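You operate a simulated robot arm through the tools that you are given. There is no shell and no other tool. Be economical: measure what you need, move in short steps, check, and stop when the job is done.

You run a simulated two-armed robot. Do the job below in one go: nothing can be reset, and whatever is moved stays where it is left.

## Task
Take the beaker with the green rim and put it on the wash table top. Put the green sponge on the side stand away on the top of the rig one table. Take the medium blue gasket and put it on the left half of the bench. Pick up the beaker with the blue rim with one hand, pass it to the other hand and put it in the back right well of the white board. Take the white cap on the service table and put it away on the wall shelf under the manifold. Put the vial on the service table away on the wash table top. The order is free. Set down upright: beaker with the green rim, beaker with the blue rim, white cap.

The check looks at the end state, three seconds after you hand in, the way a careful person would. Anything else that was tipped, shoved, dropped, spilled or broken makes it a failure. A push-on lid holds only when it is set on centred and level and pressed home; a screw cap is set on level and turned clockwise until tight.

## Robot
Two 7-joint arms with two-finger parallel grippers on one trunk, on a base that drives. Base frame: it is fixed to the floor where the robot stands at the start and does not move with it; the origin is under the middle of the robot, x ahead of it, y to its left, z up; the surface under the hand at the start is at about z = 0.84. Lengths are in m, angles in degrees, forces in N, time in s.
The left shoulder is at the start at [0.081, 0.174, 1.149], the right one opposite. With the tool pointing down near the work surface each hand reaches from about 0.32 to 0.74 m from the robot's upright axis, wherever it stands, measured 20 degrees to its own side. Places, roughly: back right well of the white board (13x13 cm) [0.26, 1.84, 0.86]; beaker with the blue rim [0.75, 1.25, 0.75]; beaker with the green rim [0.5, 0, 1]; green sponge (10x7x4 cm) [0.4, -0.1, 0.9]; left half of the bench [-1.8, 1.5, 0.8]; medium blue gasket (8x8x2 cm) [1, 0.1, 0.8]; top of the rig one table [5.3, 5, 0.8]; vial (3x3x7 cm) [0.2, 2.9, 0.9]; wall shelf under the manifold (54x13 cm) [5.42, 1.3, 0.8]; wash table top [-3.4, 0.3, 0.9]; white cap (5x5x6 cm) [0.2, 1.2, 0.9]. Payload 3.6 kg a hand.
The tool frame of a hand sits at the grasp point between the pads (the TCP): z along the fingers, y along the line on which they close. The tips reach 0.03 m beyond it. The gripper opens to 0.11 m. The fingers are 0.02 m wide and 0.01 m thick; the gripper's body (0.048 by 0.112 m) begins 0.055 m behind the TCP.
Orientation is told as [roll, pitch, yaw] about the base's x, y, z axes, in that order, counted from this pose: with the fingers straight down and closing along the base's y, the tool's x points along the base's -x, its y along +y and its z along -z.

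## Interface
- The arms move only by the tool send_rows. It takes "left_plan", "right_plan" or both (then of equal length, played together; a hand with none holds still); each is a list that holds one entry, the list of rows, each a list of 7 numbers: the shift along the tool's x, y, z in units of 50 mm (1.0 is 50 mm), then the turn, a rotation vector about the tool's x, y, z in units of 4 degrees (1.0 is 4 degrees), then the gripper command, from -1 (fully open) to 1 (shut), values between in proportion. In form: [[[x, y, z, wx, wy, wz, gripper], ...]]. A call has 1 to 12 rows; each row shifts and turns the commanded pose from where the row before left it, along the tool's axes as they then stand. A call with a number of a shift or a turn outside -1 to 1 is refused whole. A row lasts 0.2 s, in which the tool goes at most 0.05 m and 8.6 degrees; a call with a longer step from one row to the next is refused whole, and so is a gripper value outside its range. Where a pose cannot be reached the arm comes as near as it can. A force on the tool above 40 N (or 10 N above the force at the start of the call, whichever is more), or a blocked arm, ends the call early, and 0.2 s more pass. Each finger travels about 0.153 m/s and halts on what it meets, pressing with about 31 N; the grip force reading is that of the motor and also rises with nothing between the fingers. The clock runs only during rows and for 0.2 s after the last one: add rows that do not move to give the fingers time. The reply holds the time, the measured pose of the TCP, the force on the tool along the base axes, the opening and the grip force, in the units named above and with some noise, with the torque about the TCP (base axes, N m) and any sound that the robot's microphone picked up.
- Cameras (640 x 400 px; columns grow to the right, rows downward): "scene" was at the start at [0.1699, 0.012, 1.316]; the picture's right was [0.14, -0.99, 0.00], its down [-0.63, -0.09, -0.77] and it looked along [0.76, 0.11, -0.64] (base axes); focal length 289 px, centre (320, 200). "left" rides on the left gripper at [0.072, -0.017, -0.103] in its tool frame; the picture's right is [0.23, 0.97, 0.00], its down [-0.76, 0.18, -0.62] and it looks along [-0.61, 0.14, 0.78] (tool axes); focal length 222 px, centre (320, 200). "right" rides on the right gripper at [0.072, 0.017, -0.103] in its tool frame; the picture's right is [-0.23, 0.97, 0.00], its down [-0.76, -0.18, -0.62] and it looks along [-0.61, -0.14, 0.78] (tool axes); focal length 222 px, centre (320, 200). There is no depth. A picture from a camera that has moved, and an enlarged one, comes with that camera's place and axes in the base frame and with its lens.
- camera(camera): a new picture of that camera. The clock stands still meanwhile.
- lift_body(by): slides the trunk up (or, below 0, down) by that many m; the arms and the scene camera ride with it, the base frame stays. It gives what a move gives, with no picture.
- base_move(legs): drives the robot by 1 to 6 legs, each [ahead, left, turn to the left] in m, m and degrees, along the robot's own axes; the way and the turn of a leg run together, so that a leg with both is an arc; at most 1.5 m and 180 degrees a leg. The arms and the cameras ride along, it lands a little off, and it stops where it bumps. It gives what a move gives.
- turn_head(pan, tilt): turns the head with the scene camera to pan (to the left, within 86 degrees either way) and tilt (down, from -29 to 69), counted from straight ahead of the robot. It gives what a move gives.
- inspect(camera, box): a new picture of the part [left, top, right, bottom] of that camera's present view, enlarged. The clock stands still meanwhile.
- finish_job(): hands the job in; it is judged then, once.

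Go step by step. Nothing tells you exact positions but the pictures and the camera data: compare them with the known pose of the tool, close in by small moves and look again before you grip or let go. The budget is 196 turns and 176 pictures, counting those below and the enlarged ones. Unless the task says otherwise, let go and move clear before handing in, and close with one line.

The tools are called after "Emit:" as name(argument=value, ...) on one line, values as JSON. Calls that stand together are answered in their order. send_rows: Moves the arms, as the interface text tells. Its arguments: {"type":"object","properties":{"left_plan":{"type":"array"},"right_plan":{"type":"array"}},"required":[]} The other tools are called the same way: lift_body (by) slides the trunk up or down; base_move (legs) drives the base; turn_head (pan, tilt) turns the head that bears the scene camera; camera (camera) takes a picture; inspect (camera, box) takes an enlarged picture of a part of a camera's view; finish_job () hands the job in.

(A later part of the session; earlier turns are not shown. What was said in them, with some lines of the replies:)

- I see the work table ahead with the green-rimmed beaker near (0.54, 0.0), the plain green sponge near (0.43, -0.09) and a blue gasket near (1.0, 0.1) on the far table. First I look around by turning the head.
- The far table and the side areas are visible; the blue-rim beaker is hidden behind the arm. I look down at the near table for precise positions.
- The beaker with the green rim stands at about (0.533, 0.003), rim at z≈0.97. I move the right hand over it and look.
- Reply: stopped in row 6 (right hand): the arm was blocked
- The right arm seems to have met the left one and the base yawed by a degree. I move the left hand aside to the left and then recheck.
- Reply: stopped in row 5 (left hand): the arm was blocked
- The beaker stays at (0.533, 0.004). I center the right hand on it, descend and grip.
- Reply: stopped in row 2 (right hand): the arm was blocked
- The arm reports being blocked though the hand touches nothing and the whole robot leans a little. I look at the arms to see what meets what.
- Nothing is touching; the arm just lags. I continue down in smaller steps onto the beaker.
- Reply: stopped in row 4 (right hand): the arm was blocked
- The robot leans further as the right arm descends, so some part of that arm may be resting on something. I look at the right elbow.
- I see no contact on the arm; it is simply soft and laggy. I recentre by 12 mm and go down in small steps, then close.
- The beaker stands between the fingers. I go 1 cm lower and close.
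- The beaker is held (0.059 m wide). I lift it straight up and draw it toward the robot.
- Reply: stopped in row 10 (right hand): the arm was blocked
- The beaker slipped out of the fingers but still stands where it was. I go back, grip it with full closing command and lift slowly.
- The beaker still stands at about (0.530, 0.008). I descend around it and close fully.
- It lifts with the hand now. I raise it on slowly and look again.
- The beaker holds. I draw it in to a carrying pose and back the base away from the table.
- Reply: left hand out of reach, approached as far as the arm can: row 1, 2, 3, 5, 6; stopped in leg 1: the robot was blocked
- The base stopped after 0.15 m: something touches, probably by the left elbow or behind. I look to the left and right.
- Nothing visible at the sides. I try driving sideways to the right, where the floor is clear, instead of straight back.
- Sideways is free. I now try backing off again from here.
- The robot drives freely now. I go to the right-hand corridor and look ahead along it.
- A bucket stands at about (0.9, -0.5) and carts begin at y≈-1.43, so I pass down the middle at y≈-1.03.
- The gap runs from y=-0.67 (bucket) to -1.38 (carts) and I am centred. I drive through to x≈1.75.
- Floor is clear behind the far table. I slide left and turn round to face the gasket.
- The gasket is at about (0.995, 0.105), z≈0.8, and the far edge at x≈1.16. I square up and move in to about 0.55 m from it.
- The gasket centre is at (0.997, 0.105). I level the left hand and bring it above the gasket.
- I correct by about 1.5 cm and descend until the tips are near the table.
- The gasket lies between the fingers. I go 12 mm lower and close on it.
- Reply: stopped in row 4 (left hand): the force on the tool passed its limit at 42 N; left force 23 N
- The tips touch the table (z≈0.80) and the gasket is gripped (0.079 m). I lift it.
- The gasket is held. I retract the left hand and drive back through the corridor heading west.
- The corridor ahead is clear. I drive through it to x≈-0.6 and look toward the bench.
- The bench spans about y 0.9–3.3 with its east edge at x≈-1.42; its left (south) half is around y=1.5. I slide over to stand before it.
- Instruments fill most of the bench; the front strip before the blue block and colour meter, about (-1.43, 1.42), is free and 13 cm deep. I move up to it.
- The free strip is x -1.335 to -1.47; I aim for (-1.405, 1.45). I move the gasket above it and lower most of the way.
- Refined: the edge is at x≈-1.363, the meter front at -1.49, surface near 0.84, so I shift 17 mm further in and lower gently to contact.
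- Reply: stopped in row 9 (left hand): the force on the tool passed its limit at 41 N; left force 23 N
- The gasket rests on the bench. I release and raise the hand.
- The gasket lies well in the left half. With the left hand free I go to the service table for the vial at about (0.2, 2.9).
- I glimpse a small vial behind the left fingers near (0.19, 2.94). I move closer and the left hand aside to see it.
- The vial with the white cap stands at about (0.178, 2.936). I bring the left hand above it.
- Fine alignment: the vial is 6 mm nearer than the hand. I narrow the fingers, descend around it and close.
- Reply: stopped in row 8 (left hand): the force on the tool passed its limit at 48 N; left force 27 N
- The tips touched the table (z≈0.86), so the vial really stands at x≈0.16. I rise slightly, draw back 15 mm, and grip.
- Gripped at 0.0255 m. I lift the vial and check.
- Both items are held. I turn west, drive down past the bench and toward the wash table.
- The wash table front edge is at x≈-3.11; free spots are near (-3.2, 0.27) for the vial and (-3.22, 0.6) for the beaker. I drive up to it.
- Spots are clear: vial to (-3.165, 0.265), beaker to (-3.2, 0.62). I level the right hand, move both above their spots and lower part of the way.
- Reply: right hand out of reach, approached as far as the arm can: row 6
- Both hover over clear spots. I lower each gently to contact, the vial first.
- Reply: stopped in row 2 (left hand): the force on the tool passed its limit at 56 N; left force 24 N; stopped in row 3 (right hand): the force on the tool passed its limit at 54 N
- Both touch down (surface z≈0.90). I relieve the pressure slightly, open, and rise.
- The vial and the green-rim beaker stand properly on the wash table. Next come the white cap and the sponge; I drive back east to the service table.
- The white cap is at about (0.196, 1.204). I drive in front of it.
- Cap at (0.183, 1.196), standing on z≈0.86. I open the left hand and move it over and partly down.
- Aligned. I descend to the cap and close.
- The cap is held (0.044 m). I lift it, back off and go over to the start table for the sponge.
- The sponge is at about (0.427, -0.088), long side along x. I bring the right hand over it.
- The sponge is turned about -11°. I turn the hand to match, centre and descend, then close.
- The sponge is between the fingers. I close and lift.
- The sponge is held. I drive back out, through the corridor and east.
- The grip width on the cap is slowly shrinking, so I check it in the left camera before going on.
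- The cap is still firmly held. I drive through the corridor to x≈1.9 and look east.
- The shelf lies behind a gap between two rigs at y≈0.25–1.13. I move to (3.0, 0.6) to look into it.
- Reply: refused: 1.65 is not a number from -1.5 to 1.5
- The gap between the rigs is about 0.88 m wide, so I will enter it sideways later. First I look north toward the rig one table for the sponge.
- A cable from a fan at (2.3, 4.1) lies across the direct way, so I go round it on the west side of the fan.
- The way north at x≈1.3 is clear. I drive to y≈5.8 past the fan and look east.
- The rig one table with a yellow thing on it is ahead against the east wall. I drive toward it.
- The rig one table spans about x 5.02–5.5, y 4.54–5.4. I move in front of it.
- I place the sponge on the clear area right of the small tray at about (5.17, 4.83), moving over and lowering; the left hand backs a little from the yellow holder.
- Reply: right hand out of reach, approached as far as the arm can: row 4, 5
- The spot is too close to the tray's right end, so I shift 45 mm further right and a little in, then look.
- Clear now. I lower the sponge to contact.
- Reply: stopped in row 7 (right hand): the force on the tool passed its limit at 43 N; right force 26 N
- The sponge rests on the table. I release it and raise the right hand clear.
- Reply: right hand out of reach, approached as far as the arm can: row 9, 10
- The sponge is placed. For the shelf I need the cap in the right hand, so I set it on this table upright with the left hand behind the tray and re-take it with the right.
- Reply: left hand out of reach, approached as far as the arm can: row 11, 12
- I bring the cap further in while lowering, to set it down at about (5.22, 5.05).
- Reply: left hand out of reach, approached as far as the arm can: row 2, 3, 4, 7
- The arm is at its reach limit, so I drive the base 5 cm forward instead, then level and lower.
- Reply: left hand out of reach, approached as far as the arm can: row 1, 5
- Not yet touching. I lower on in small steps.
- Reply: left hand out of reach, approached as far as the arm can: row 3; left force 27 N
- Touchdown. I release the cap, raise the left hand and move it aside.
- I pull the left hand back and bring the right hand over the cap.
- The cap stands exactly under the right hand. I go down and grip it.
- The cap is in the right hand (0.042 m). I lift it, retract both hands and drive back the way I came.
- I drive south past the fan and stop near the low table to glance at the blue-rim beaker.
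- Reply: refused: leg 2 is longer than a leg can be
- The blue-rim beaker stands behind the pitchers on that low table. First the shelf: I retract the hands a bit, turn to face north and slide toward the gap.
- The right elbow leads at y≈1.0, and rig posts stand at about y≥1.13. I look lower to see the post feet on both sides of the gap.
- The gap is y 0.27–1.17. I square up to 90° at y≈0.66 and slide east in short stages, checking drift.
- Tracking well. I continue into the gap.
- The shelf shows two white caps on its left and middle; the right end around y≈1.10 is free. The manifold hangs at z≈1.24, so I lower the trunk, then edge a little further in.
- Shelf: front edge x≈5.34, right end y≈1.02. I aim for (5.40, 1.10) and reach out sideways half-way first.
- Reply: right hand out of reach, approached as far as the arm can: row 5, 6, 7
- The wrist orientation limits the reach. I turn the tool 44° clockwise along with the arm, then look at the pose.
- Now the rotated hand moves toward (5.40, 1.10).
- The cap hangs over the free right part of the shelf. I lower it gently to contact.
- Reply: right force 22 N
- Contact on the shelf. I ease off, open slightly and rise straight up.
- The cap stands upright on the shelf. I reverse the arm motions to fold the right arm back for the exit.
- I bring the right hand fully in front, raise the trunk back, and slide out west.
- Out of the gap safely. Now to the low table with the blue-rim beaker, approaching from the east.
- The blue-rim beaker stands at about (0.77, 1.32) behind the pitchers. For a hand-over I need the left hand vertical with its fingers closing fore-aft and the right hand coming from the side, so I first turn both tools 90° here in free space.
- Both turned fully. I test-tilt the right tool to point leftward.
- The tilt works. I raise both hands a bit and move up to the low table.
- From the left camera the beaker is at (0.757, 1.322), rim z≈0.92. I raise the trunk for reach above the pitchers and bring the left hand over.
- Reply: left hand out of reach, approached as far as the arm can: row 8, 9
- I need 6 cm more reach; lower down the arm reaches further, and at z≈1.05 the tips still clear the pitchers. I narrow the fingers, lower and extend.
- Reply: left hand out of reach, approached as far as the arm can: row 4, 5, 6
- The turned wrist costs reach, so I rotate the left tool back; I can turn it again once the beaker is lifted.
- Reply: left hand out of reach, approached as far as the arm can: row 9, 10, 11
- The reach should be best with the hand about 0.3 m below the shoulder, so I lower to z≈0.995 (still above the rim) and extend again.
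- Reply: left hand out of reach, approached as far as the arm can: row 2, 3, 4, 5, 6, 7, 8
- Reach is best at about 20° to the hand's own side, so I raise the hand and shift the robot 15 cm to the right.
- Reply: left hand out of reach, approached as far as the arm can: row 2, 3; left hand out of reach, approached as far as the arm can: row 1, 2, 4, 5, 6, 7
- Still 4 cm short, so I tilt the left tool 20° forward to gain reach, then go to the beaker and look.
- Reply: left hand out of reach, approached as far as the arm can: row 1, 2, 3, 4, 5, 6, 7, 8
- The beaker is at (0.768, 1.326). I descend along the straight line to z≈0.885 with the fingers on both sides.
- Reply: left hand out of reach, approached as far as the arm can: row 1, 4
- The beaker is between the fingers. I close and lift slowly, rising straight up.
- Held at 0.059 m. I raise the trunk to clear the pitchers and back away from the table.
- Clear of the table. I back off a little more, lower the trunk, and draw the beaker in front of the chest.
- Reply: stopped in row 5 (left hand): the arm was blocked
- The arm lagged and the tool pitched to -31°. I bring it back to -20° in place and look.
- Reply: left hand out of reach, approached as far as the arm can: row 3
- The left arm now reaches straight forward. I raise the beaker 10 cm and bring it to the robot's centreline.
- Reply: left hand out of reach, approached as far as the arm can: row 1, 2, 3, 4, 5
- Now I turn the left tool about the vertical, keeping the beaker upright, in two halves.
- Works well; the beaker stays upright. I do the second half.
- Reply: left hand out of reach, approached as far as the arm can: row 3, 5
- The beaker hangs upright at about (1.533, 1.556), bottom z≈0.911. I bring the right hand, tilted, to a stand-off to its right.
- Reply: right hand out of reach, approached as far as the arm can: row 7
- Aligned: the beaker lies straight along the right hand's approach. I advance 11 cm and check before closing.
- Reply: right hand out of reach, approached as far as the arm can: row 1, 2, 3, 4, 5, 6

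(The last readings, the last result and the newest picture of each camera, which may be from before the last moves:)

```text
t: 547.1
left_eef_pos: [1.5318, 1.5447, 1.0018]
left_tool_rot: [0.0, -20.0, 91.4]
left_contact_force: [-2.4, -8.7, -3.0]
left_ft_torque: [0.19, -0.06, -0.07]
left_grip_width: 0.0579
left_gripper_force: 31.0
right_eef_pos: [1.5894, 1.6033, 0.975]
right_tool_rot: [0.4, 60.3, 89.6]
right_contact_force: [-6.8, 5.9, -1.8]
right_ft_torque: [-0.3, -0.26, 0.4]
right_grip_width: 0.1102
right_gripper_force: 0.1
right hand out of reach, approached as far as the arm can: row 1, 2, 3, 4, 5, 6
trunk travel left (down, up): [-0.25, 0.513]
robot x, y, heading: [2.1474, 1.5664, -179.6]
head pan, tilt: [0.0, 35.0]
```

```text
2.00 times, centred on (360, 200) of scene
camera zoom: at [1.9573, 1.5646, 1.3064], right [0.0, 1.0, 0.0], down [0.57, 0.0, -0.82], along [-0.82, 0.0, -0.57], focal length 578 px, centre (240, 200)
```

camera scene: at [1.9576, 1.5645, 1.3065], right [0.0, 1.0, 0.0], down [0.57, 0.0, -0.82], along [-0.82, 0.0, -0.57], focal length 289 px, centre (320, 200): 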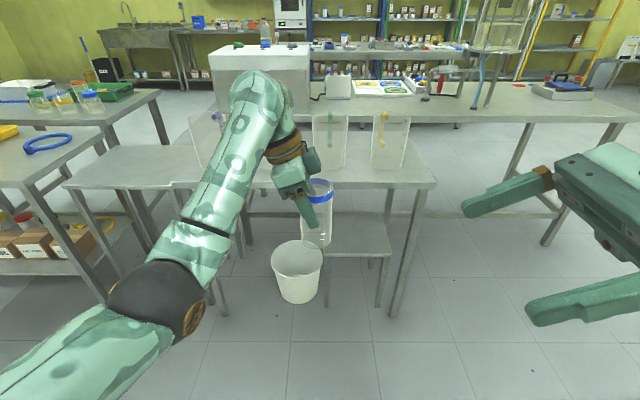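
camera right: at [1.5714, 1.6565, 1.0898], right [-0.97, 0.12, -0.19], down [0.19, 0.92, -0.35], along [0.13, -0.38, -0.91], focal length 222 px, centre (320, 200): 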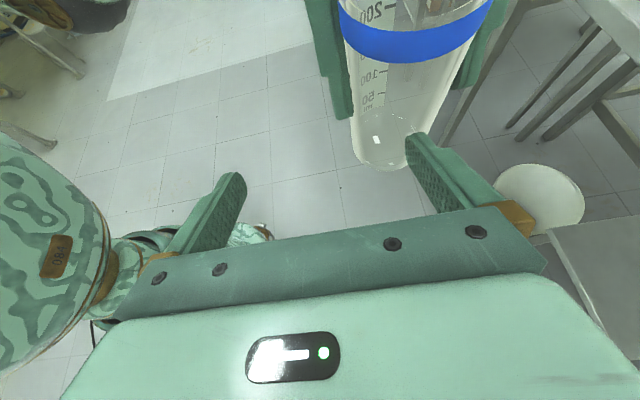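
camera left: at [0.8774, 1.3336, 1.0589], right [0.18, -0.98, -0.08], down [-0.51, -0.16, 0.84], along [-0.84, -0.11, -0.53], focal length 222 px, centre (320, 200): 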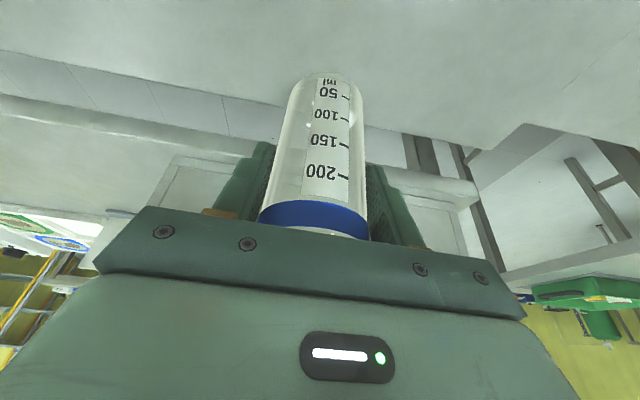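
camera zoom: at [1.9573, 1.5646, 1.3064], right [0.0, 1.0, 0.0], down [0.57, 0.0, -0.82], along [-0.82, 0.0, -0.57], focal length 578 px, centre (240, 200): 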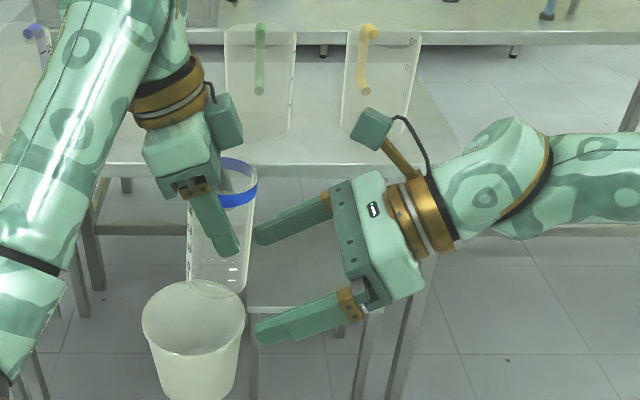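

The right arm ran out of reach and its far finger touched the beaker lightly. I back the right hand out and bring the beaker closer to the robot with the left.

Emit:
send_rows(right_plan=[[[0, 0, -0.4, 0, 0, 0, -1], [0, 0, -0.6, 0, 0, 0, -1], [0, 0, -0.6, 0, 0, 0, -1], [0, 0, -0.6, 0, 0, 0, -1]]])

Emit:
send_rows(left_plan=[[[0, -0.4, 0, 0, 0, 0, 1], [0, -0.4, 0, 0, 0, 0, 1], [0, -0.4, 0, 0, 0, 0, 1], [0, -0.4, 0, 0, 0, 0, 1], [0, -0.4, 0, 0, 0, 0, 1], [0, 0, 0, 0, 0, 0, 1]]], right_plan=[[[0, -0.5, 0, 0, 0, 0, -1], [0, -0.5, 0, 0, 0, 0, -1], [0, 0, 0, 0, 0, 0, -1], [0, 0, 0, 0, 0, 0, -1], [0, 0, 0, 0, 0, 0, -1], [0, 0, 0, 0, 0, 0, -1]]])

Emit:
camera(camera="scene")

```text
t: 548.1
left_eef_pos: [1.5331, 1.545, 1.0035]
left_tool_rot: [-0.1, -20.0, 91.4]
left_contact_force: [0.3, 0.5, -0.6]
left_ft_torque: [-0.01, 0.0, 0.01]
left_grip_width: 0.0578
left_gripper_force: 31.5
right_eef_pos: [1.5903, 1.6964, 1.0317]
right_tool_rot: [0.4, 60.3, 89.8]
right_contact_force: [-0.7, 0.0, -0.2]
right_ft_torque: [0.02, -0.02, -0.01]
right_grip_width: 0.1102
right_gripper_force: 0.0
trunk travel left (down, up): [-0.25, 0.513]
robot x, y, heading: [2.1475, 1.5667, -179.9]
head pan, tilt: [0.0, 35.0]
```

```text
t: 549.5
left_eef_pos: [1.6324, 1.548, 1.0022]
left_tool_rot: [-0.1, -19.9, 91.4]
left_contact_force: [0.2, -0.4, -0.4]
left_ft_torque: [-0.01, -0.01, 0.01]
left_grip_width: 0.058
left_gripper_force: 30.7
right_eef_pos: [1.6407, 1.6947, 1.0296]
right_tool_rot: [0.5, 60.4, 89.8]
right_contact_force: [0.4, -0.3, -1.6]
right_ft_torque: [-0.02, 0.02, 0.02]
right_grip_width: 0.1099
right_gripper_force: 0.1
trunk travel left (down, up): [-0.25, 0.513]
robot x, y, heading: [2.1467, 1.562, -179.9]
head pan, tilt: [0.0, 35.0]
```

```text
27 pictures are left
camera scene: at [1.9574, 1.5645, 1.3064], right [0.0, 1.0, 0.0], down [0.57, 0.0, -0.82], along [-0.82, 0.0, -0.57], focal length 289 px, centre (320, 200)
```

scene: 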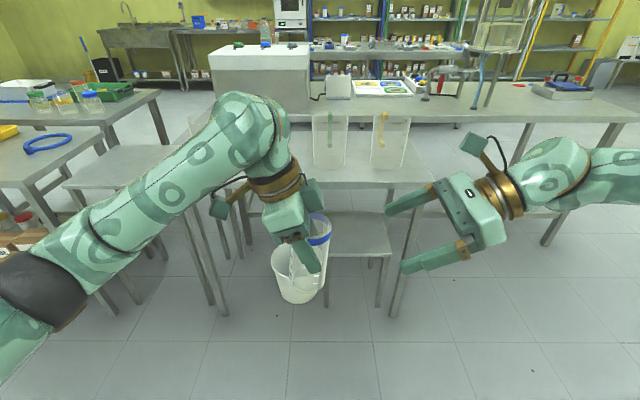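

The beaker got tilted about 17° in the grip, so I turn the left tool by that much to make it upright again.

Emit:
send_rows(left_plan=[[[0, 0, 0, 0, -0.88, 0, 1], [0, 0, 0, 0, -0.88, 0, 1], [0, 0, 0, 0, -0.88, 0, 1], [0, 0, 0, 0, -0.88, 0, 1], [0, 0, 0, 0, -0.88, 0, 1], [0, 0, 0, 0, 0, 0, 1]]])

Emit:
inspect(camera="scene", box=[200, 130, 520, 330])

```text
t: 550.9
left_eef_pos: [1.6318, 1.5451, 1.0017]
left_tool_rot: [0.0, -37.6, 91.5]
left_contact_force: [0.9, -0.1, -0.8]
left_ft_torque: [0.01, -0.02, -0.01]
left_grip_width: 0.0578
left_gripper_force: 30.6
right_eef_pos: [1.6402, 1.6955, 1.0306]
right_tool_rot: [0.4, 60.3, 89.7]
right_contact_force: [0.0, -0.7, -0.1]
right_ft_torque: [0.0, 0.01, 0.01]
right_grip_width: 0.1105
right_gripper_force: 0.0
trunk travel left (down, up): [-0.25, 0.513]
robot x, y, heading: [2.1455, 1.5621, -179.5]
head pan, tilt: [0.0, 35.0]
```

```text
2.00 times, centred on (360, 230) of scene
camera zoom: at [1.9576, 1.5644, 1.3064], right [0.0, 1.0, 0.0], down [0.57, 0.0, -0.82], along [-0.82, 0.0, -0.57], focal length 578 px, centre (240, 140)
```

zoom: 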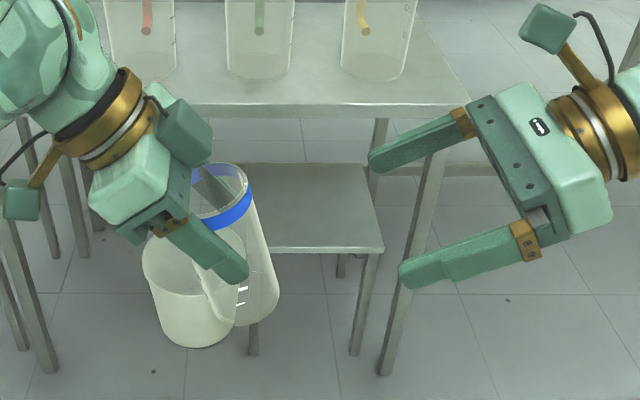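

Slightly over-corrected; I turn back 8°.

Emit:
send_rows(left_plan=[[[0, 0, 0, 0, 0.7, 0, 1], [0, 0, 0, 0, 0.7, 0, 1], [0, 0, 0, 0, 0.65, 0, 1], [0, 0, 0, 0, 0, 0, 1]]])

Emit:
inspect(camera="scene", box=[200, 130, 520, 330])

```text
t: 551.9
left_eef_pos: [1.6336, 1.5459, 1.0008]
left_tool_rot: [-0.1, -29.3, 91.4]
left_contact_force: [-0.5, -0.2, -1.3]
left_ft_torque: [0.01, 0.03, -0.02]
left_grip_width: 0.0577
left_gripper_force: 30.2
right_eef_pos: [1.6396, 1.6946, 1.031]
right_tool_rot: [0.5, 60.3, 89.8]
right_contact_force: [-0.1, 0.0, 0.3]
right_ft_torque: [-0.01, -0.04, 0.02]
right_grip_width: 0.1101
right_gripper_force: 0.0
trunk travel left (down, up): [-0.25, 0.513]
robot x, y, heading: [2.1468, 1.5635, -179.6]
head pan, tilt: [0.0, 35.0]
```

```text
2.00 times, centred on (360, 230) of scene
camera zoom: at [1.9575, 1.5642, 1.3064], right [0.0, 1.0, 0.0], down [0.57, 0.0, -0.82], along [-0.82, 0.0, -0.57], focal length 578 px, centre (240, 140)
```

zoom: 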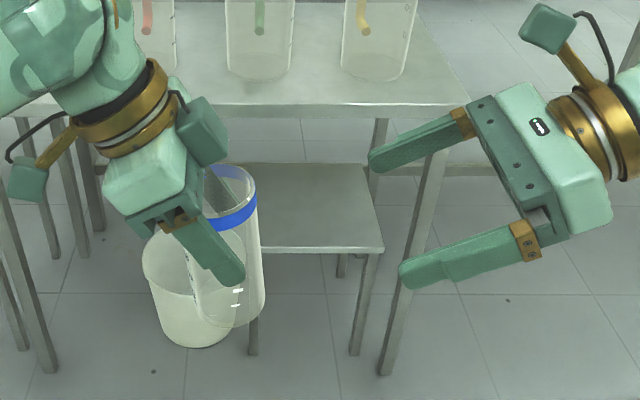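

Upright now: axis at (1.633, 1.557), bottom z≈0.905. I advance the right hand to it again.

Emit:
send_rows(right_plan=[[[-0.1, 0.13, 0.3, 0, 0, 0, -1], [0, 0, 0.4, 0, 0, 0, -1], [0, 0, 0.4, 0, 0, 0, -1], [0, 0, 0.4, 0, 0, 0, -1], [0, 0, 0.4, 0, 0, 0, -1], [0, 0, 0.4, 0, 0, 0, -1], [0, 0, 0.4, 0, 0, 0, -1], [0, 0, 0.4, 0, 0, 0, -1], [0, 0, 0.14, 0, 0, 0, -1], [0, 0, 0, 0, 0, 0, -1]]])

Emit:
inspect(camera="scene", box=[200, 130, 520, 330])

Emit:
camera(camera="right")

```text
t: 554.1
left_eef_pos: [1.6334, 1.5471, 1.0027]
left_tool_rot: [0.0, -29.4, 91.5]
left_contact_force: [0.0, -0.2, -1.2]
left_ft_torque: [-0.02, 0.03, 0.01]
left_grip_width: 0.0578
left_gripper_force: 30.9
right_eef_pos: [1.6415, 1.5736, 0.953]
right_tool_rot: [0.5, 60.3, 89.8]
right_contact_force: [-0.3, -0.6, -0.3]
right_ft_torque: [-0.02, -0.02, 0.03]
right_grip_width: 0.1102
right_gripper_force: 0.0
right hand out of reach, approached as far as the arm can: row 8, 9
trunk travel left (down, up): [-0.25, 0.513]
robot x, y, heading: [2.1508, 1.5654, -179.8]
head pan, tilt: [0.0, 35.0]
```

```text
2.00 times, centred on (360, 230) of scene
camera zoom: at [1.9576, 1.5643, 1.3064], right [0.0, 1.0, 0.0], down [0.57, 0.0, -0.82], along [-0.82, 0.0, -0.57], focal length 578 px, centre (240, 140)
```

zoom: 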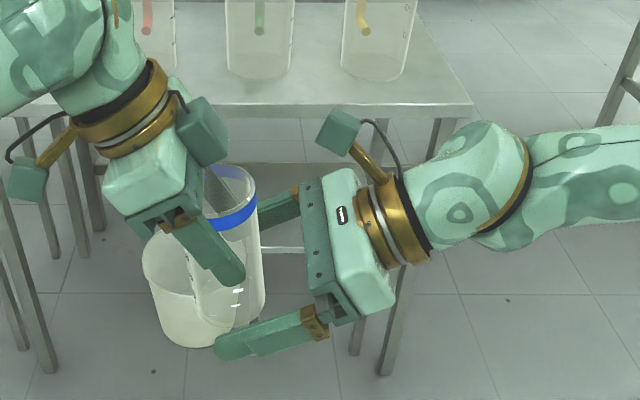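

```text
23 pictures are left
camera right: at [1.6235, 1.6267, 1.0678], right [-0.97, 0.12, -0.19], down [0.19, 0.92, -0.35], along [0.13, -0.38, -0.92], focal length 222 px, centre (320, 200)
```

right: 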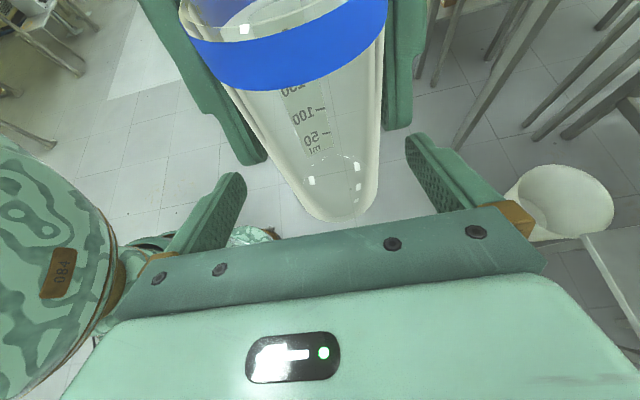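

The right hand is 16 mm short, so I bring the beaker that much toward it with the left, then close the right hand.

Emit:
send_rows(left_plan=[[[-0.13, 0, 0.07, 0, 0, 0, 1], [-0.13, 0, 0.08, 0, 0, 0, 1], [0, 0, 0, 0, 0, 0, 1], [0, 0, 0, 0, 0, 0, 1], [0, 0, 0, 0, 0, 0, 1], [0, 0, 0, 0, 0, 0, 1], [0, 0, 0, 0, 0, 0, 1]]], right_plan=[[[0, 0, 0, 0, 0, 0, -1], [0, 0, 0, 0, 0, 0, -1], [0, 0, 0, 0, 0, 0, -1], [0, 0, 0, 0, 0, 0, 1], [0, 0, 0, 0, 0, 0, 1], [0, 0, 0, 0, 0, 0, 1], [0, 0, 0, 0, 0, 0, 1]]])

Emit:
inspect(camera="scene", box=[200, 130, 520, 330])

```text
t: 555.4
left_eef_pos: [1.6358, 1.5631, 1.0022]
left_tool_rot: [-0.4, -29.6, 91.0]
left_contact_force: [1.6, -0.7, -0.7]
left_ft_torque: [-0.06, 0.11, -0.3]
left_grip_width: 0.0576
left_gripper_force: 31.1
right_eef_pos: [1.6376, 1.5765, 0.9536]
right_tool_rot: [1.4, 60.3, 89.7]
right_contact_force: [-0.7, 0.9, -0.2]
right_ft_torque: [0.01, -0.19, 0.28]
right_grip_width: 0.0578
right_gripper_force: 31.4
trunk travel left (down, up): [-0.25, 0.513]
robot x, y, heading: [2.149, 1.5636, -180.0]
head pan, tilt: [0.0, 35.0]
stopped in row 6 (left hand): the force on the tool passed its limit at 42 N (the readings are from after the stop); the commanded pose is now the measured one
```

```text
2.00 times, centred on (360, 230) of scene
camera zoom: at [1.9575, 1.5642, 1.3064], right [0.0, 1.0, 0.0], down [0.57, 0.0, -0.82], along [-0.82, 0.0, -0.57], focal length 578 px, centre (240, 140)
```

zoom: 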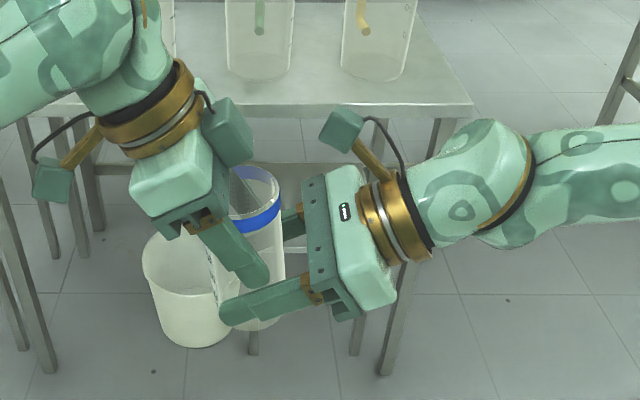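

Both hands hold the beaker. I open the left and withdraw it along its own axis.

Emit:
send_rows(left_plan=[[[0, 0, 0, 0, 0, 0, -0.5], [0, 0, 0, 0, 0, 0, -1], [0, 0, 0, 0, 0, 0, -1], [0, 0, -0.3, 0, 0, 0, -1], [0, 0, -0.5, 0, 0, 0, -1], [0, 0, -0.6, 0, 0, 0, -1], [0, 0, -0.6, 0, 0, 0, -1], [0, 0, -0.6, 0, 0, 0, -1]]], right_plan=[[[0, 0, 0, 0, 0, 0, 1], [0, 0, 0, 0, 0, 0, 1], [0, 0, 0, 0, 0, 0, 1], [0, 0, 0, 0, 0, 0, 1], [0, 0, 0, 0, 0, 0, 1], [0, 0, 0, 0, 0, 0, 1], [0, 0, 0, 0, 0, 0, 1], [0, 0, 0, 0, 0, 0, 1]]])

Emit:
inspect(camera="scene", box=[200, 130, 520, 330])

```text
t: 557.2
left_eef_pos: [1.6358, 1.4987, 1.1146]
left_tool_rot: [-0.4, -29.6, 91.1]
left_contact_force: [0.0, -0.6, 0.6]
left_ft_torque: [-0.01, -0.01, 0.0]
left_grip_width: 0.1101
left_gripper_force: 0.1
right_eef_pos: [1.6361, 1.5755, 0.952]
right_tool_rot: [1.3, 60.2, 89.8]
right_contact_force: [0.5, 0.1, 0.5]
right_ft_torque: [0.01, 0.0, -0.01]
right_grip_width: 0.0576
right_gripper_force: 31.1
trunk travel left (down, up): [-0.25, 0.513]
robot x, y, heading: [2.1465, 1.5684, -179.9]
head pan, tilt: [0.0, 35.0]
```

```text
2.00 times, centred on (360, 230) of scene
camera zoom: at [1.958, 1.5641, 1.3065], right [0.0, 1.0, 0.0], down [0.57, 0.0, -0.82], along [-0.82, 0.0, -0.57], focal length 578 px, centre (240, 140)
```

zoom: 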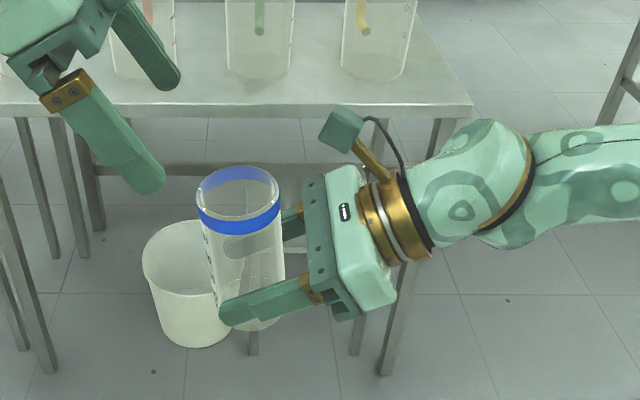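

The beaker has been passed to the right hand. Now I drive round the north end of the service table to its west side.

Emit:
base_move(legs=[[0, -0.9, 0], [0.8, 0, 0], [0, -1.35, 0], [1.0, 0, 0], [0.95, 0, 0]])

Emit:
base_move(legs=[[0, 0, 180], [0, -1.0, 0], [0, -0.9, 0]])

Emit:
turn_head(pan=0, tilt=40)

Emit:
camera(camera="scene")

```text
t: 581.6
left_eef_pos: [-1.1406, 3.6399, 1.1137]
left_tool_rot: [-0.6, -29.6, 94.0]
left_contact_force: [0.0, 0.0, 0.7]
left_ft_torque: [0.03, -0.01, 0.02]
left_grip_width: 0.11
left_gripper_force: 0.0
right_eef_pos: [-1.1445, 3.7176, 0.9516]
right_tool_rot: [1.3, 60.1, 92.6]
right_contact_force: [-0.7, 0.0, 0.3]
right_ft_torque: [-0.02, 0.01, 0.01]
right_grip_width: 0.0577
right_gripper_force: 30.8
trunk travel left (down, up): [-0.25, 0.513]
robot x, y, heading: [-0.6343, 3.7316, -176.8]
head pan, tilt: [0.0, 35.0]
```

```text
t: 598.5
left_eef_pos: [-0.01, 1.9298, 1.1144]
left_tool_rot: [-0.4, -29.5, -86.1]
left_contact_force: [0.0, -0.7, 0.3]
left_ft_torque: [0.0, 0.01, 0.04]
left_grip_width: 0.11
left_gripper_force: 0.1
right_eef_pos: [-0.0067, 1.8519, 0.9526]
right_tool_rot: [1.3, 60.2, -87.7]
right_contact_force: [0.0, -0.7, -0.4]
right_ft_torque: [0.02, 0.0, -0.04]
right_grip_width: 0.0575
right_gripper_force: 31.2
trunk travel left (down, up): [-0.25, 0.513]
robot x, y, heading: [-0.5194, 1.841, 3.0]
head pan, tilt: [0.0, 35.0]
```

```text
t: 599.1
left_eef_pos: [-0.0096, 1.9302, 1.1142]
left_tool_rot: [-0.3, -29.7, -86.2]
left_contact_force: [0.9, 0.0, -0.3]
left_ft_torque: [0.0, 0.0, -0.03]
left_grip_width: 0.11
left_gripper_force: 0.0
right_eef_pos: [-0.0071, 1.8531, 0.9529]
right_tool_rot: [1.3, 60.2, -87.8]
right_contact_force: [-0.3, 0.0, -0.5]
right_ft_torque: [0.02, -0.01, -0.02]
right_grip_width: 0.0577
right_gripper_force: 30.8
trunk travel left (down, up): [-0.25, 0.513]
robot x, y, heading: [-0.5207, 1.8405, 3.0]
head pan, tilt: [0.0, 40.0]
```

```text
20 pictures are left
camera scene: at [-0.3322, 1.8493, 1.2989], right [0.05, -1.0, 0.0], down [-0.64, -0.03, -0.77], along [0.76, 0.04, -0.64], focal length 289 px, centre (320, 200)
```

scene: 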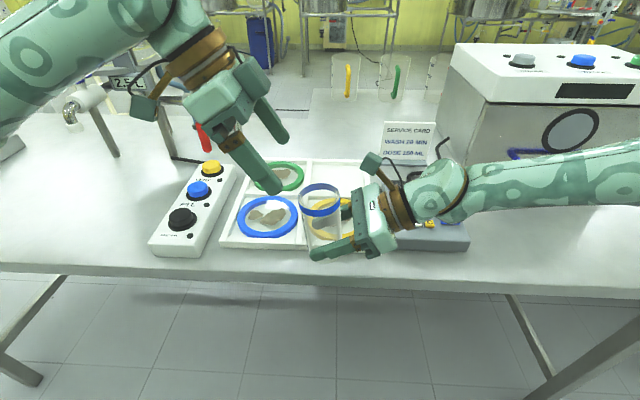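

I'm in front of the white board; its back right well, at about (0.26, 1.84), is empty. I upright the beaker by 7°, move the left hand away, raise a little, and drive forward 0.25 m.

Emit:
send_rows(left_plan=[[[0, 0, -0.6, 0, 0, 0, -1], [0, 0, -0.6, 0, 0, 0, -1], [0, 0, -0.6, 0, 0, 0, -1], [0.3, 0, -0.5, 0, 0, 0, -1]]], right_plan=[[[0, 0, 0, 0, 0.6, 0, 1], [0, 0, 0, 0, 0.6, 0, 1], [0, 0, 0, 0, 0.5, 0, 1], [0, 0, 0, 0, 0, 0, 1]]])

Emit:
lift_body(by=0.05)

Emit:
camera(camera="scene")

```text
t: 600.1
left_eef_pos: [-0.0142, 2.0016, 1.2059]
left_tool_rot: [-0.3, -29.7, -86.4]
left_contact_force: [-0.2, -0.5, -0.5]
left_ft_torque: [-0.02, -0.03, 0.0]
left_grip_width: 0.1099
left_gripper_force: 0.0
right_eef_pos: [-0.0079, 1.8525, 0.9541]
right_tool_rot: [1.7, 67.0, -87.2]
right_contact_force: [0.4, 0.0, -0.8]
right_ft_torque: [-0.03, 0.01, -0.01]
right_grip_width: 0.0577
right_gripper_force: 30.7
trunk travel left (down, up): [-0.25, 0.513]
robot x, y, heading: [-0.5193, 1.842, 2.9]
head pan, tilt: [0.0, 40.0]
```

```text
t: 601.0
left_eef_pos: [-0.0126, 2.0001, 1.2551]
left_tool_rot: [-0.6, -29.6, -86.2]
left_contact_force: [0.4, 1.2, -0.5]
left_ft_torque: [-0.01, 0.02, 0.02]
left_grip_width: 0.1099
left_gripper_force: 0.1
right_eef_pos: [-0.015, 1.8515, 1.0246]
right_tool_rot: [8.7, 66.9, -80.8]
right_contact_force: [-0.5, 0.6, -1.0]
right_ft_torque: [0.04, -0.02, 0.0]
right_grip_width: 0.0575
right_gripper_force: 31.2
trunk travel left (down, up): [-0.3, 0.463]
robot x, y, heading: [-0.5141, 1.8384, 3.0]
head pan, tilt: [0.0, 40.0]
```

```text
19 pictures are left
camera scene: at [-0.354, 1.8482, 1.35], right [0.05, -1.0, 0.0], down [-0.64, -0.03, -0.77], along [0.76, 0.04, -0.64], focal length 289 px, centre (320, 200)
```

scene: 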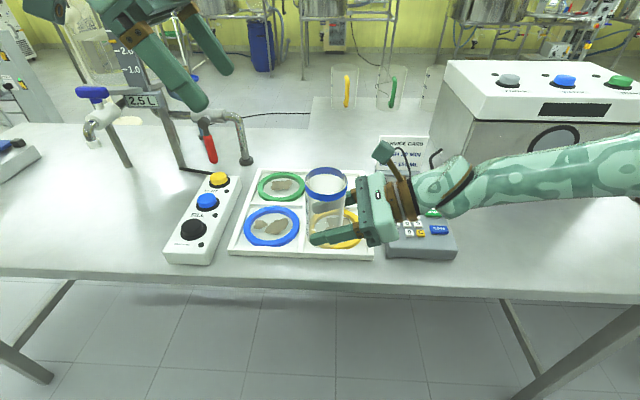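

The beaker is upright sideways; a small 3° fore-aft tilt I correct while driving forward to bring it over the well.

Emit:
send_rows(right_plan=[[[0, 0, 0, 0.16, 0, 0.4, 1], [0, 0, 0, 0.16, 0, 0.4, 1], [0, 0, 0, 0, 0, 0, 1]]])

Emit:
base_move(legs=[[0.25, -0.02, 0]])

Emit:
camera(camera="scene")

```text
t: 601.8
left_eef_pos: [-0.0139, 2.0009, 1.2556]
left_tool_rot: [-0.4, -29.5, -86.4]
left_contact_force: [1.2, -0.6, -1.0]
left_ft_torque: [0.01, -0.03, 0.04]
left_grip_width: 0.1102
left_gripper_force: 0.1
right_eef_pos: [-0.0167, 1.8506, 1.0249]
right_tool_rot: [0.0, 67.1, -88.9]
right_contact_force: [-0.4, 0.0, -1.3]
right_ft_torque: [-0.03, 0.01, -0.02]
right_grip_width: 0.0576
right_gripper_force: 30.8
trunk travel left (down, up): [-0.3, 0.463]
robot x, y, heading: [-0.5189, 1.837, 2.7]
head pan, tilt: [0.0, 40.0]
```

```text
t: 603.7
left_eef_pos: [0.2396, 1.9894, 1.2566]
left_tool_rot: [-0.4, -29.6, -86.3]
left_contact_force: [-0.2, -1.3, -0.6]
left_ft_torque: [-0.04, 0.02, 0.0]
left_grip_width: 0.1102
left_gripper_force: 0.1
right_eef_pos: [0.2349, 1.8383, 1.0247]
right_tool_rot: [-0.1, 67.1, -89.4]
right_contact_force: [0.4, -0.5, -1.2]
right_ft_torque: [0.0, -0.01, 0.02]
right_grip_width: 0.0577
right_gripper_force: 30.8
trunk travel left (down, up): [-0.3, 0.463]
robot x, y, heading: [-0.2677, 1.8341, 2.3]
head pan, tilt: [0.0, 40.0]
```

```text
18 pictures are left
camera scene: at [-0.1029, 1.839, 1.35], right [0.04, -1.0, 0.0], down [-0.64, -0.03, -0.77], along [0.76, 0.03, -0.64], focal length 289 px, centre (320, 200)
```

scene: 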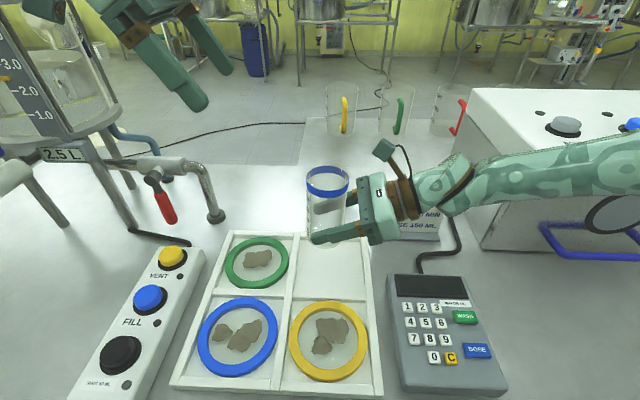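

The well spans x 0.195–0.349, y 1.75–1.91. I move the beaker to about (0.27, 1.855) and lower it most of the way, then look.

Emit:
send_rows(right_plan=[[[0.02, 0.35, 0.05, 0, 0, 0, 1], [0.02, 0.35, 0.05, 0, 0, 0, 1], [0, 0, 0, 0, 0, 0, 1], [-0.29, 0, 0.16, 0, 0, 0, 1], [-0.29, 0, 0.16, 0, 0, 0, 1], [-0.29, 0, 0.16, 0, 0, 0, 1], [-0.29, 0, 0.16, 0, 0, 0, 1], [0, 0, 0, 0, 0, 0, 1]]])

Emit:
camera(camera="scene")

```text
t: 605.5
left_eef_pos: [0.2375, 1.9894, 1.2561]
left_tool_rot: [-0.4, -29.5, -86.6]
left_contact_force: [0.5, -0.4, -0.4]
left_ft_torque: [0.02, 0.0, 0.01]
left_grip_width: 0.1101
left_gripper_force: 0.0
right_eef_pos: [0.2358, 1.8097, 0.9907]
right_tool_rot: [0.1, 67.0, -89.3]
right_contact_force: [-0.2, -0.7, -0.7]
right_ft_torque: [0.02, 0.01, -0.01]
right_grip_width: 0.0578
right_gripper_force: 30.5
right hand out of reach, approached as far as the arm can: row 1, 2, 4, 5, 6, 7
trunk travel left (down, up): [-0.3, 0.463]
robot x, y, heading: [-0.2674, 1.8341, 2.4]
head pan, tilt: [0.0, 40.0]
```

```text
17 pictures are left
camera scene: at [-0.104, 1.8391, 1.3502], right [0.04, -1.0, 0.0], down [-0.64, -0.03, -0.77], along [0.76, 0.03, -0.64], focal length 289 px, centre (320, 200)
```

scene: 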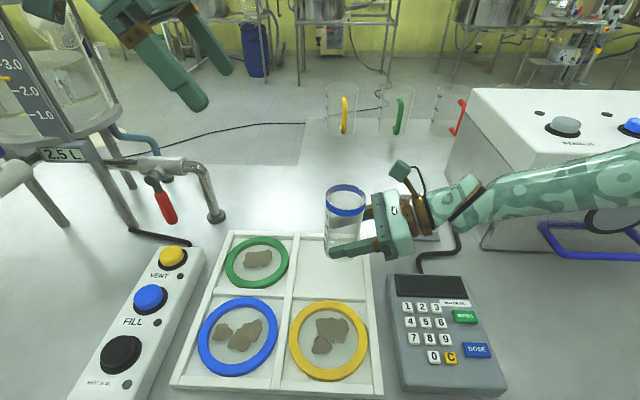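

The arm is at its limit, so I position with the base (3.5 cm forward, 4.5 cm left) and lower with the trunk.

Emit:
base_move(legs=[[0.035, 0.045, 0]])

Emit:
lift_body(by=-0.05)

Emit:
camera(camera="scene")

```text
t: 606.4
left_eef_pos: [0.2714, 2.038, 1.255]
left_tool_rot: [-0.4, -29.7, -86.6]
left_contact_force: [0.6, 0.0, -0.3]
left_ft_torque: [-0.03, 0.06, -0.04]
left_grip_width: 0.1099
left_gripper_force: 0.0
right_eef_pos: [0.2695, 1.8588, 0.9913]
right_tool_rot: [0.0, 66.9, -89.3]
right_contact_force: [-0.2, 0.2, -1.4]
right_ft_torque: [-0.02, 0.03, 0.02]
right_grip_width: 0.0574
right_gripper_force: 30.9
trunk travel left (down, up): [-0.3, 0.463]
robot x, y, heading: [-0.2351, 1.8789, 2.4]
head pan, tilt: [0.0, 40.0]
```

```text
t: 607.3
left_eef_pos: [0.2685, 2.036, 1.2063]
left_tool_rot: [-0.3, -29.6, -86.6]
left_contact_force: [-0.2, 1.2, -0.7]
left_ft_torque: [0.02, -0.01, 0.0]
left_grip_width: 0.1101
left_gripper_force: 0.1
right_eef_pos: [0.2689, 1.8586, 0.9409]
right_tool_rot: [0.2, 67.0, -89.1]
right_contact_force: [0.2, 0.7, 0.1]
right_ft_torque: [-0.03, 0.0, -0.01]
right_grip_width: 0.0577
right_gripper_force: 30.9
trunk travel left (down, up): [-0.25, 0.513]
robot x, y, heading: [-0.2348, 1.8795, 2.5]
head pan, tilt: [0.0, 40.0]
```

```text
16 pictures are left
camera scene: at [-0.0494, 1.8873, 1.2991], right [0.04, -1.0, 0.0], down [-0.64, -0.03, -0.77], along [0.77, 0.03, -0.64], focal length 289 px, centre (320, 200)
```

scene: 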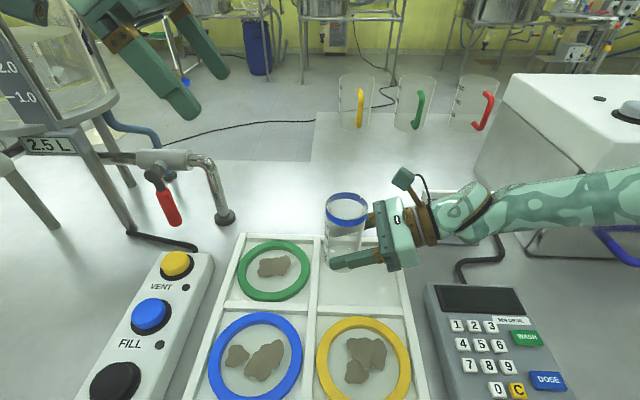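

The beaker is slightly left in the well, so I shift the base 2.5 cm right, then lower the trunk 2 cm.

Emit:
base_move(legs=[[0, -0.025, 0]])

Emit:
lift_body(by=-0.02)

Emit:
inspect(camera="scene", box=[220, 150, 540, 350])

```text
t: 608.1
left_eef_pos: [0.2718, 2.01, 1.2069]
left_tool_rot: [-0.4, -29.4, -86.6]
left_contact_force: [0.1, 0.1, -0.7]
left_ft_torque: [0.03, -0.04, 0.0]
left_grip_width: 0.11
left_gripper_force: 0.1
right_eef_pos: [0.2698, 1.8325, 0.9409]
right_tool_rot: [0.1, 67.1, -89.2]
right_contact_force: [-0.1, -1.1, -1.5]
right_ft_torque: [0.0, 0.0, -0.01]
right_grip_width: 0.0576
right_gripper_force: 30.9
trunk travel left (down, up): [-0.25, 0.513]
robot x, y, heading: [-0.2339, 1.8501, 2.6]
head pan, tilt: [0.0, 40.0]
```

```text
t: 608.8
left_eef_pos: [0.2714, 2.012, 1.1866]
left_tool_rot: [-0.4, -29.7, -86.7]
left_contact_force: [-0.4, 0.4, 0.0]
left_ft_torque: [0.0, -0.02, 0.01]
left_grip_width: 0.11
left_gripper_force: 0.0
right_eef_pos: [0.2689, 1.8337, 0.9206]
right_tool_rot: [0.2, 66.9, -89.1]
right_contact_force: [-0.2, -0.4, -0.7]
right_ft_torque: [-0.03, -0.03, 0.0]
right_grip_width: 0.0578
right_gripper_force: 31.1
trunk travel left (down, up): [-0.23, 0.533]
robot x, y, heading: [-0.2368, 1.8542, 2.4]
head pan, tilt: [0.0, 40.0]
```

```text
2.00 times, centred on (380, 250) of scene
camera zoom: at [-0.0388, 1.8633, 1.2785], right [0.04, -1.0, 0.0], down [-0.64, -0.03, -0.77], along [0.77, 0.03, -0.64], focal length 578 px, centre (200, 100)
```

zoom: 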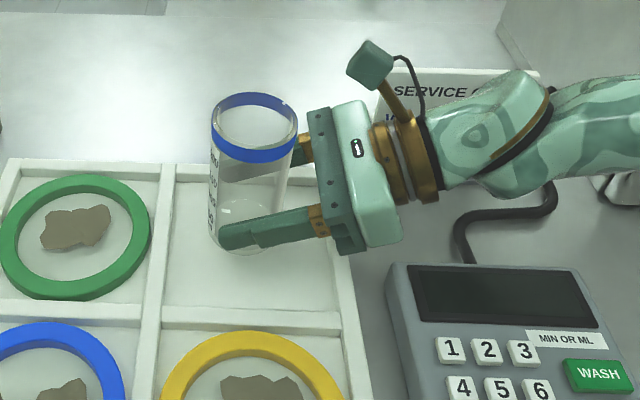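

Well placed and clear of the card and keypad. I lower in small trunk steps, watching the force.

Emit:
lift_body(by=-0.008)

Emit:
lift_body(by=-0.005)

```text
t: 609.4
left_eef_pos: [0.2715, 2.0119, 1.179]
left_tool_rot: [-0.3, -29.8, -86.6]
left_contact_force: [-0.3, 0.5, 0.3]
left_ft_torque: [0.04, -0.01, 0.02]
left_grip_width: 0.11
left_gripper_force: 0.1
right_eef_pos: [0.2695, 1.8329, 0.9131]
right_tool_rot: [0.3, 66.9, -89.0]
right_contact_force: [-0.5, -0.1, -1.2]
right_ft_torque: [-0.01, 0.01, -0.03]
right_grip_width: 0.0576
right_gripper_force: 31.4
trunk travel left (down, up): [-0.222, 0.541]
robot x, y, heading: [-0.232, 1.8513, 2.6]
head pan, tilt: [0.0, 40.0]
```

```text
t: 609.9
left_eef_pos: [0.2719, 2.0115, 1.174]
left_tool_rot: [-0.4, -29.5, -86.7]
left_contact_force: [-0.9, 0.0, -0.5]
left_ft_torque: [0.01, -0.01, -0.02]
left_grip_width: 0.11
left_gripper_force: 0.1
right_eef_pos: [0.2684, 1.8334, 0.9079]
right_tool_rot: [0.1, 67.0, -89.1]
right_contact_force: [0.0, 0.3, -1.7]
right_ft_torque: [-0.05, 0.0, 0.0]
right_grip_width: 0.0575
right_gripper_force: 31.1
trunk travel left (down, up): [-0.217, 0.546]
robot x, y, heading: [-0.2355, 1.857, 2.2]
head pan, tilt: [0.0, 40.0]
```

Emit:
lift_body(by=-0.005)

Emit:
inspect(camera="scene", box=[260, 160, 460, 300])

```text
t: 610.5
left_eef_pos: [0.2702, 2.0116, 1.1687]
left_tool_rot: [-0.3, -29.6, -86.6]
left_contact_force: [1.3, 0.1, 0.3]
left_ft_torque: [0.04, 0.02, 0.0]
left_grip_width: 0.1098
left_gripper_force: 0.0
right_eef_pos: [0.2684, 1.8333, 0.9058]
right_tool_rot: [0.7, 67.1, -88.9]
right_contact_force: [2.3, 2.4, 17.0]
right_ft_torque: [-0.23, 0.09, 0.01]
right_grip_width: 0.0573
right_gripper_force: 30.8
trunk travel left (down, up): [-0.212, 0.551]
robot x, y, heading: [-0.239, 1.8548, 2.6]
head pan, tilt: [0.0, 40.0]
```

```text
2.86 times, centred on (360, 230) of scene
camera zoom: at [-0.0297, 1.8638, 1.2599], right [0.04, -1.0, 0.0], down [-0.64, -0.03, -0.77], along [0.77, 0.03, -0.64], focal length 825 px, centre (206, 114)
```

zoom: 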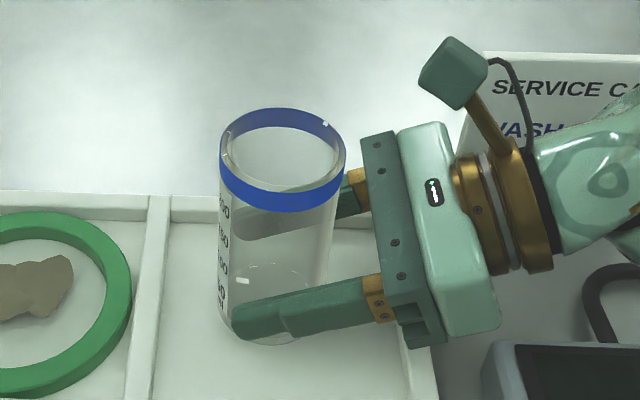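

The beaker stands in the well (17 N contact). I ease off, open the right hand and withdraw it along its own axis.

Emit:
send_rows(right_plan=[[[0.04, 0, 0, 0, 0, 0, 1], [0, 0, 0, 0, 0, 0, -0.2], [0, 0, 0, 0, 0, 0, -0.7], [0, 0, 0, 0, 0, 0, -0.7], [0, 0, -0.3, 0, 0, 0, -0.7], [0, 0, -0.4, 0, 0, 0, -0.7], [0, 0, -0.4, 0, 0, 0, -0.7], [0, 0, -0.4, 0, 0, 0, -0.7], [0, 0, -0.4, 0, 0, 0, -0.7], [0, 0, 0, 0, 0, 0, -0.7]]])

Emit:
camera(camera="scene")

```text
t: 612.7
left_eef_pos: [0.2714, 2.0114, 1.168]
left_tool_rot: [-0.4, -29.6, -86.5]
left_contact_force: [-0.1, 0.5, -0.8]
left_ft_torque: [-0.02, 0.0, 0.0]
left_grip_width: 0.11
left_gripper_force: 0.1
right_eef_pos: [0.2706, 1.7451, 0.9417]
right_tool_rot: [0.0, 67.0, -89.3]
right_contact_force: [-0.2, -0.2, -0.8]
right_ft_torque: [0.01, 0.04, 0.0]
right_grip_width: 0.0934
right_gripper_force: 0.1
trunk travel left (down, up): [-0.212, 0.551]
robot x, y, heading: [-0.2348, 1.8523, 2.3]
head pan, tilt: [0.0, 40.0]
```

```text
13 pictures are left
camera scene: at [-0.0283, 1.8636, 1.2595], right [0.04, -1.0, 0.0], down [-0.64, -0.03, -0.77], along [0.76, 0.03, -0.64], focal length 289 px, centre (320, 200)
```

scene: 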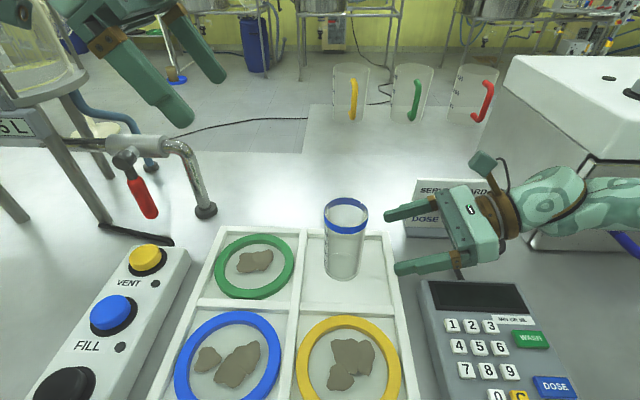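

The beaker stands upright in the back right well. I raise the right hand straight up, then back off.

Emit:
send_rows(right_plan=[[[0.3, -0.1, -0.13, 0, 0, 0, -0.7], [0.37, 0, -0.18, 0, 0, 0, -0.7], [0.37, 0, -0.18, 0, 0, 0, -0.7], [0.37, 0, -0.18, 0, 0, 0, -0.7], [0.37, 0, -0.18, 0, 0, 0, -0.7], [0.37, 0, -0.18, 0, 0, 0, -0.7]]])

Emit:
base_move(legs=[[-0.4, 0, 0]])

Emit:
camera(camera="scene")

```text
t: 614.1
left_eef_pos: [0.2715, 2.0126, 1.1691]
left_tool_rot: [-0.3, -29.6, -86.5]
left_contact_force: [0.0, -0.1, 0.0]
left_ft_torque: [-0.01, -0.03, 0.01]
left_grip_width: 0.11
left_gripper_force: 0.1
right_eef_pos: [0.2637, 1.7405, 1.0609]
right_tool_rot: [0.1, 67.0, -89.2]
right_contact_force: [-0.6, 0.0, 0.1]
right_ft_torque: [-0.02, 0.0, -0.02]
right_grip_width: 0.0937
right_gripper_force: 0.1
trunk travel left (down, up): [-0.212, 0.551]
robot x, y, heading: [-0.2339, 1.8515, 2.4]
head pan, tilt: [0.0, 40.0]
```

```text
t: 616.5
left_eef_pos: [-0.126, 1.9961, 1.1696]
left_tool_rot: [-0.5, -29.6, -86.3]
left_contact_force: [-0.9, -1.1, 0.7]
left_ft_torque: [-0.03, -0.02, 0.01]
left_grip_width: 0.11
left_gripper_force: 0.1
right_eef_pos: [-0.1327, 1.7247, 1.0618]
right_tool_rot: [0.2, 67.1, -88.9]
right_contact_force: [0.0, 0.9, 0.6]
right_ft_torque: [-0.01, -0.02, 0.02]
right_grip_width: 0.0933
right_gripper_force: 0.0
trunk travel left (down, up): [-0.212, 0.551]
robot x, y, heading: [-0.6329, 1.8358, 2.7]
head pan, tilt: [0.0, 40.0]
```

```text
12 pictures are left
camera scene: at [-0.4255, 1.8458, 1.2597], right [0.05, -1.0, 0.0], down [-0.64, -0.03, -0.77], along [0.77, 0.04, -0.64], focal length 289 px, centre (320, 200)
```

scene: 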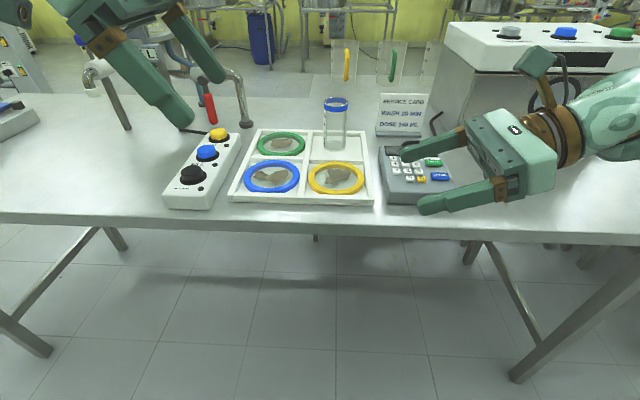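

All six items are in place: the beaker stands upright in the back right well, both hands are empty and clear of everything. I hand in.

Emit:
finish_job()

```text
The job is handed in.
```

All six items were put where you asked and the job is handed in; the green-rim beaker, the blue-rim beaker and the white cap were standing upright when I last looked at each.
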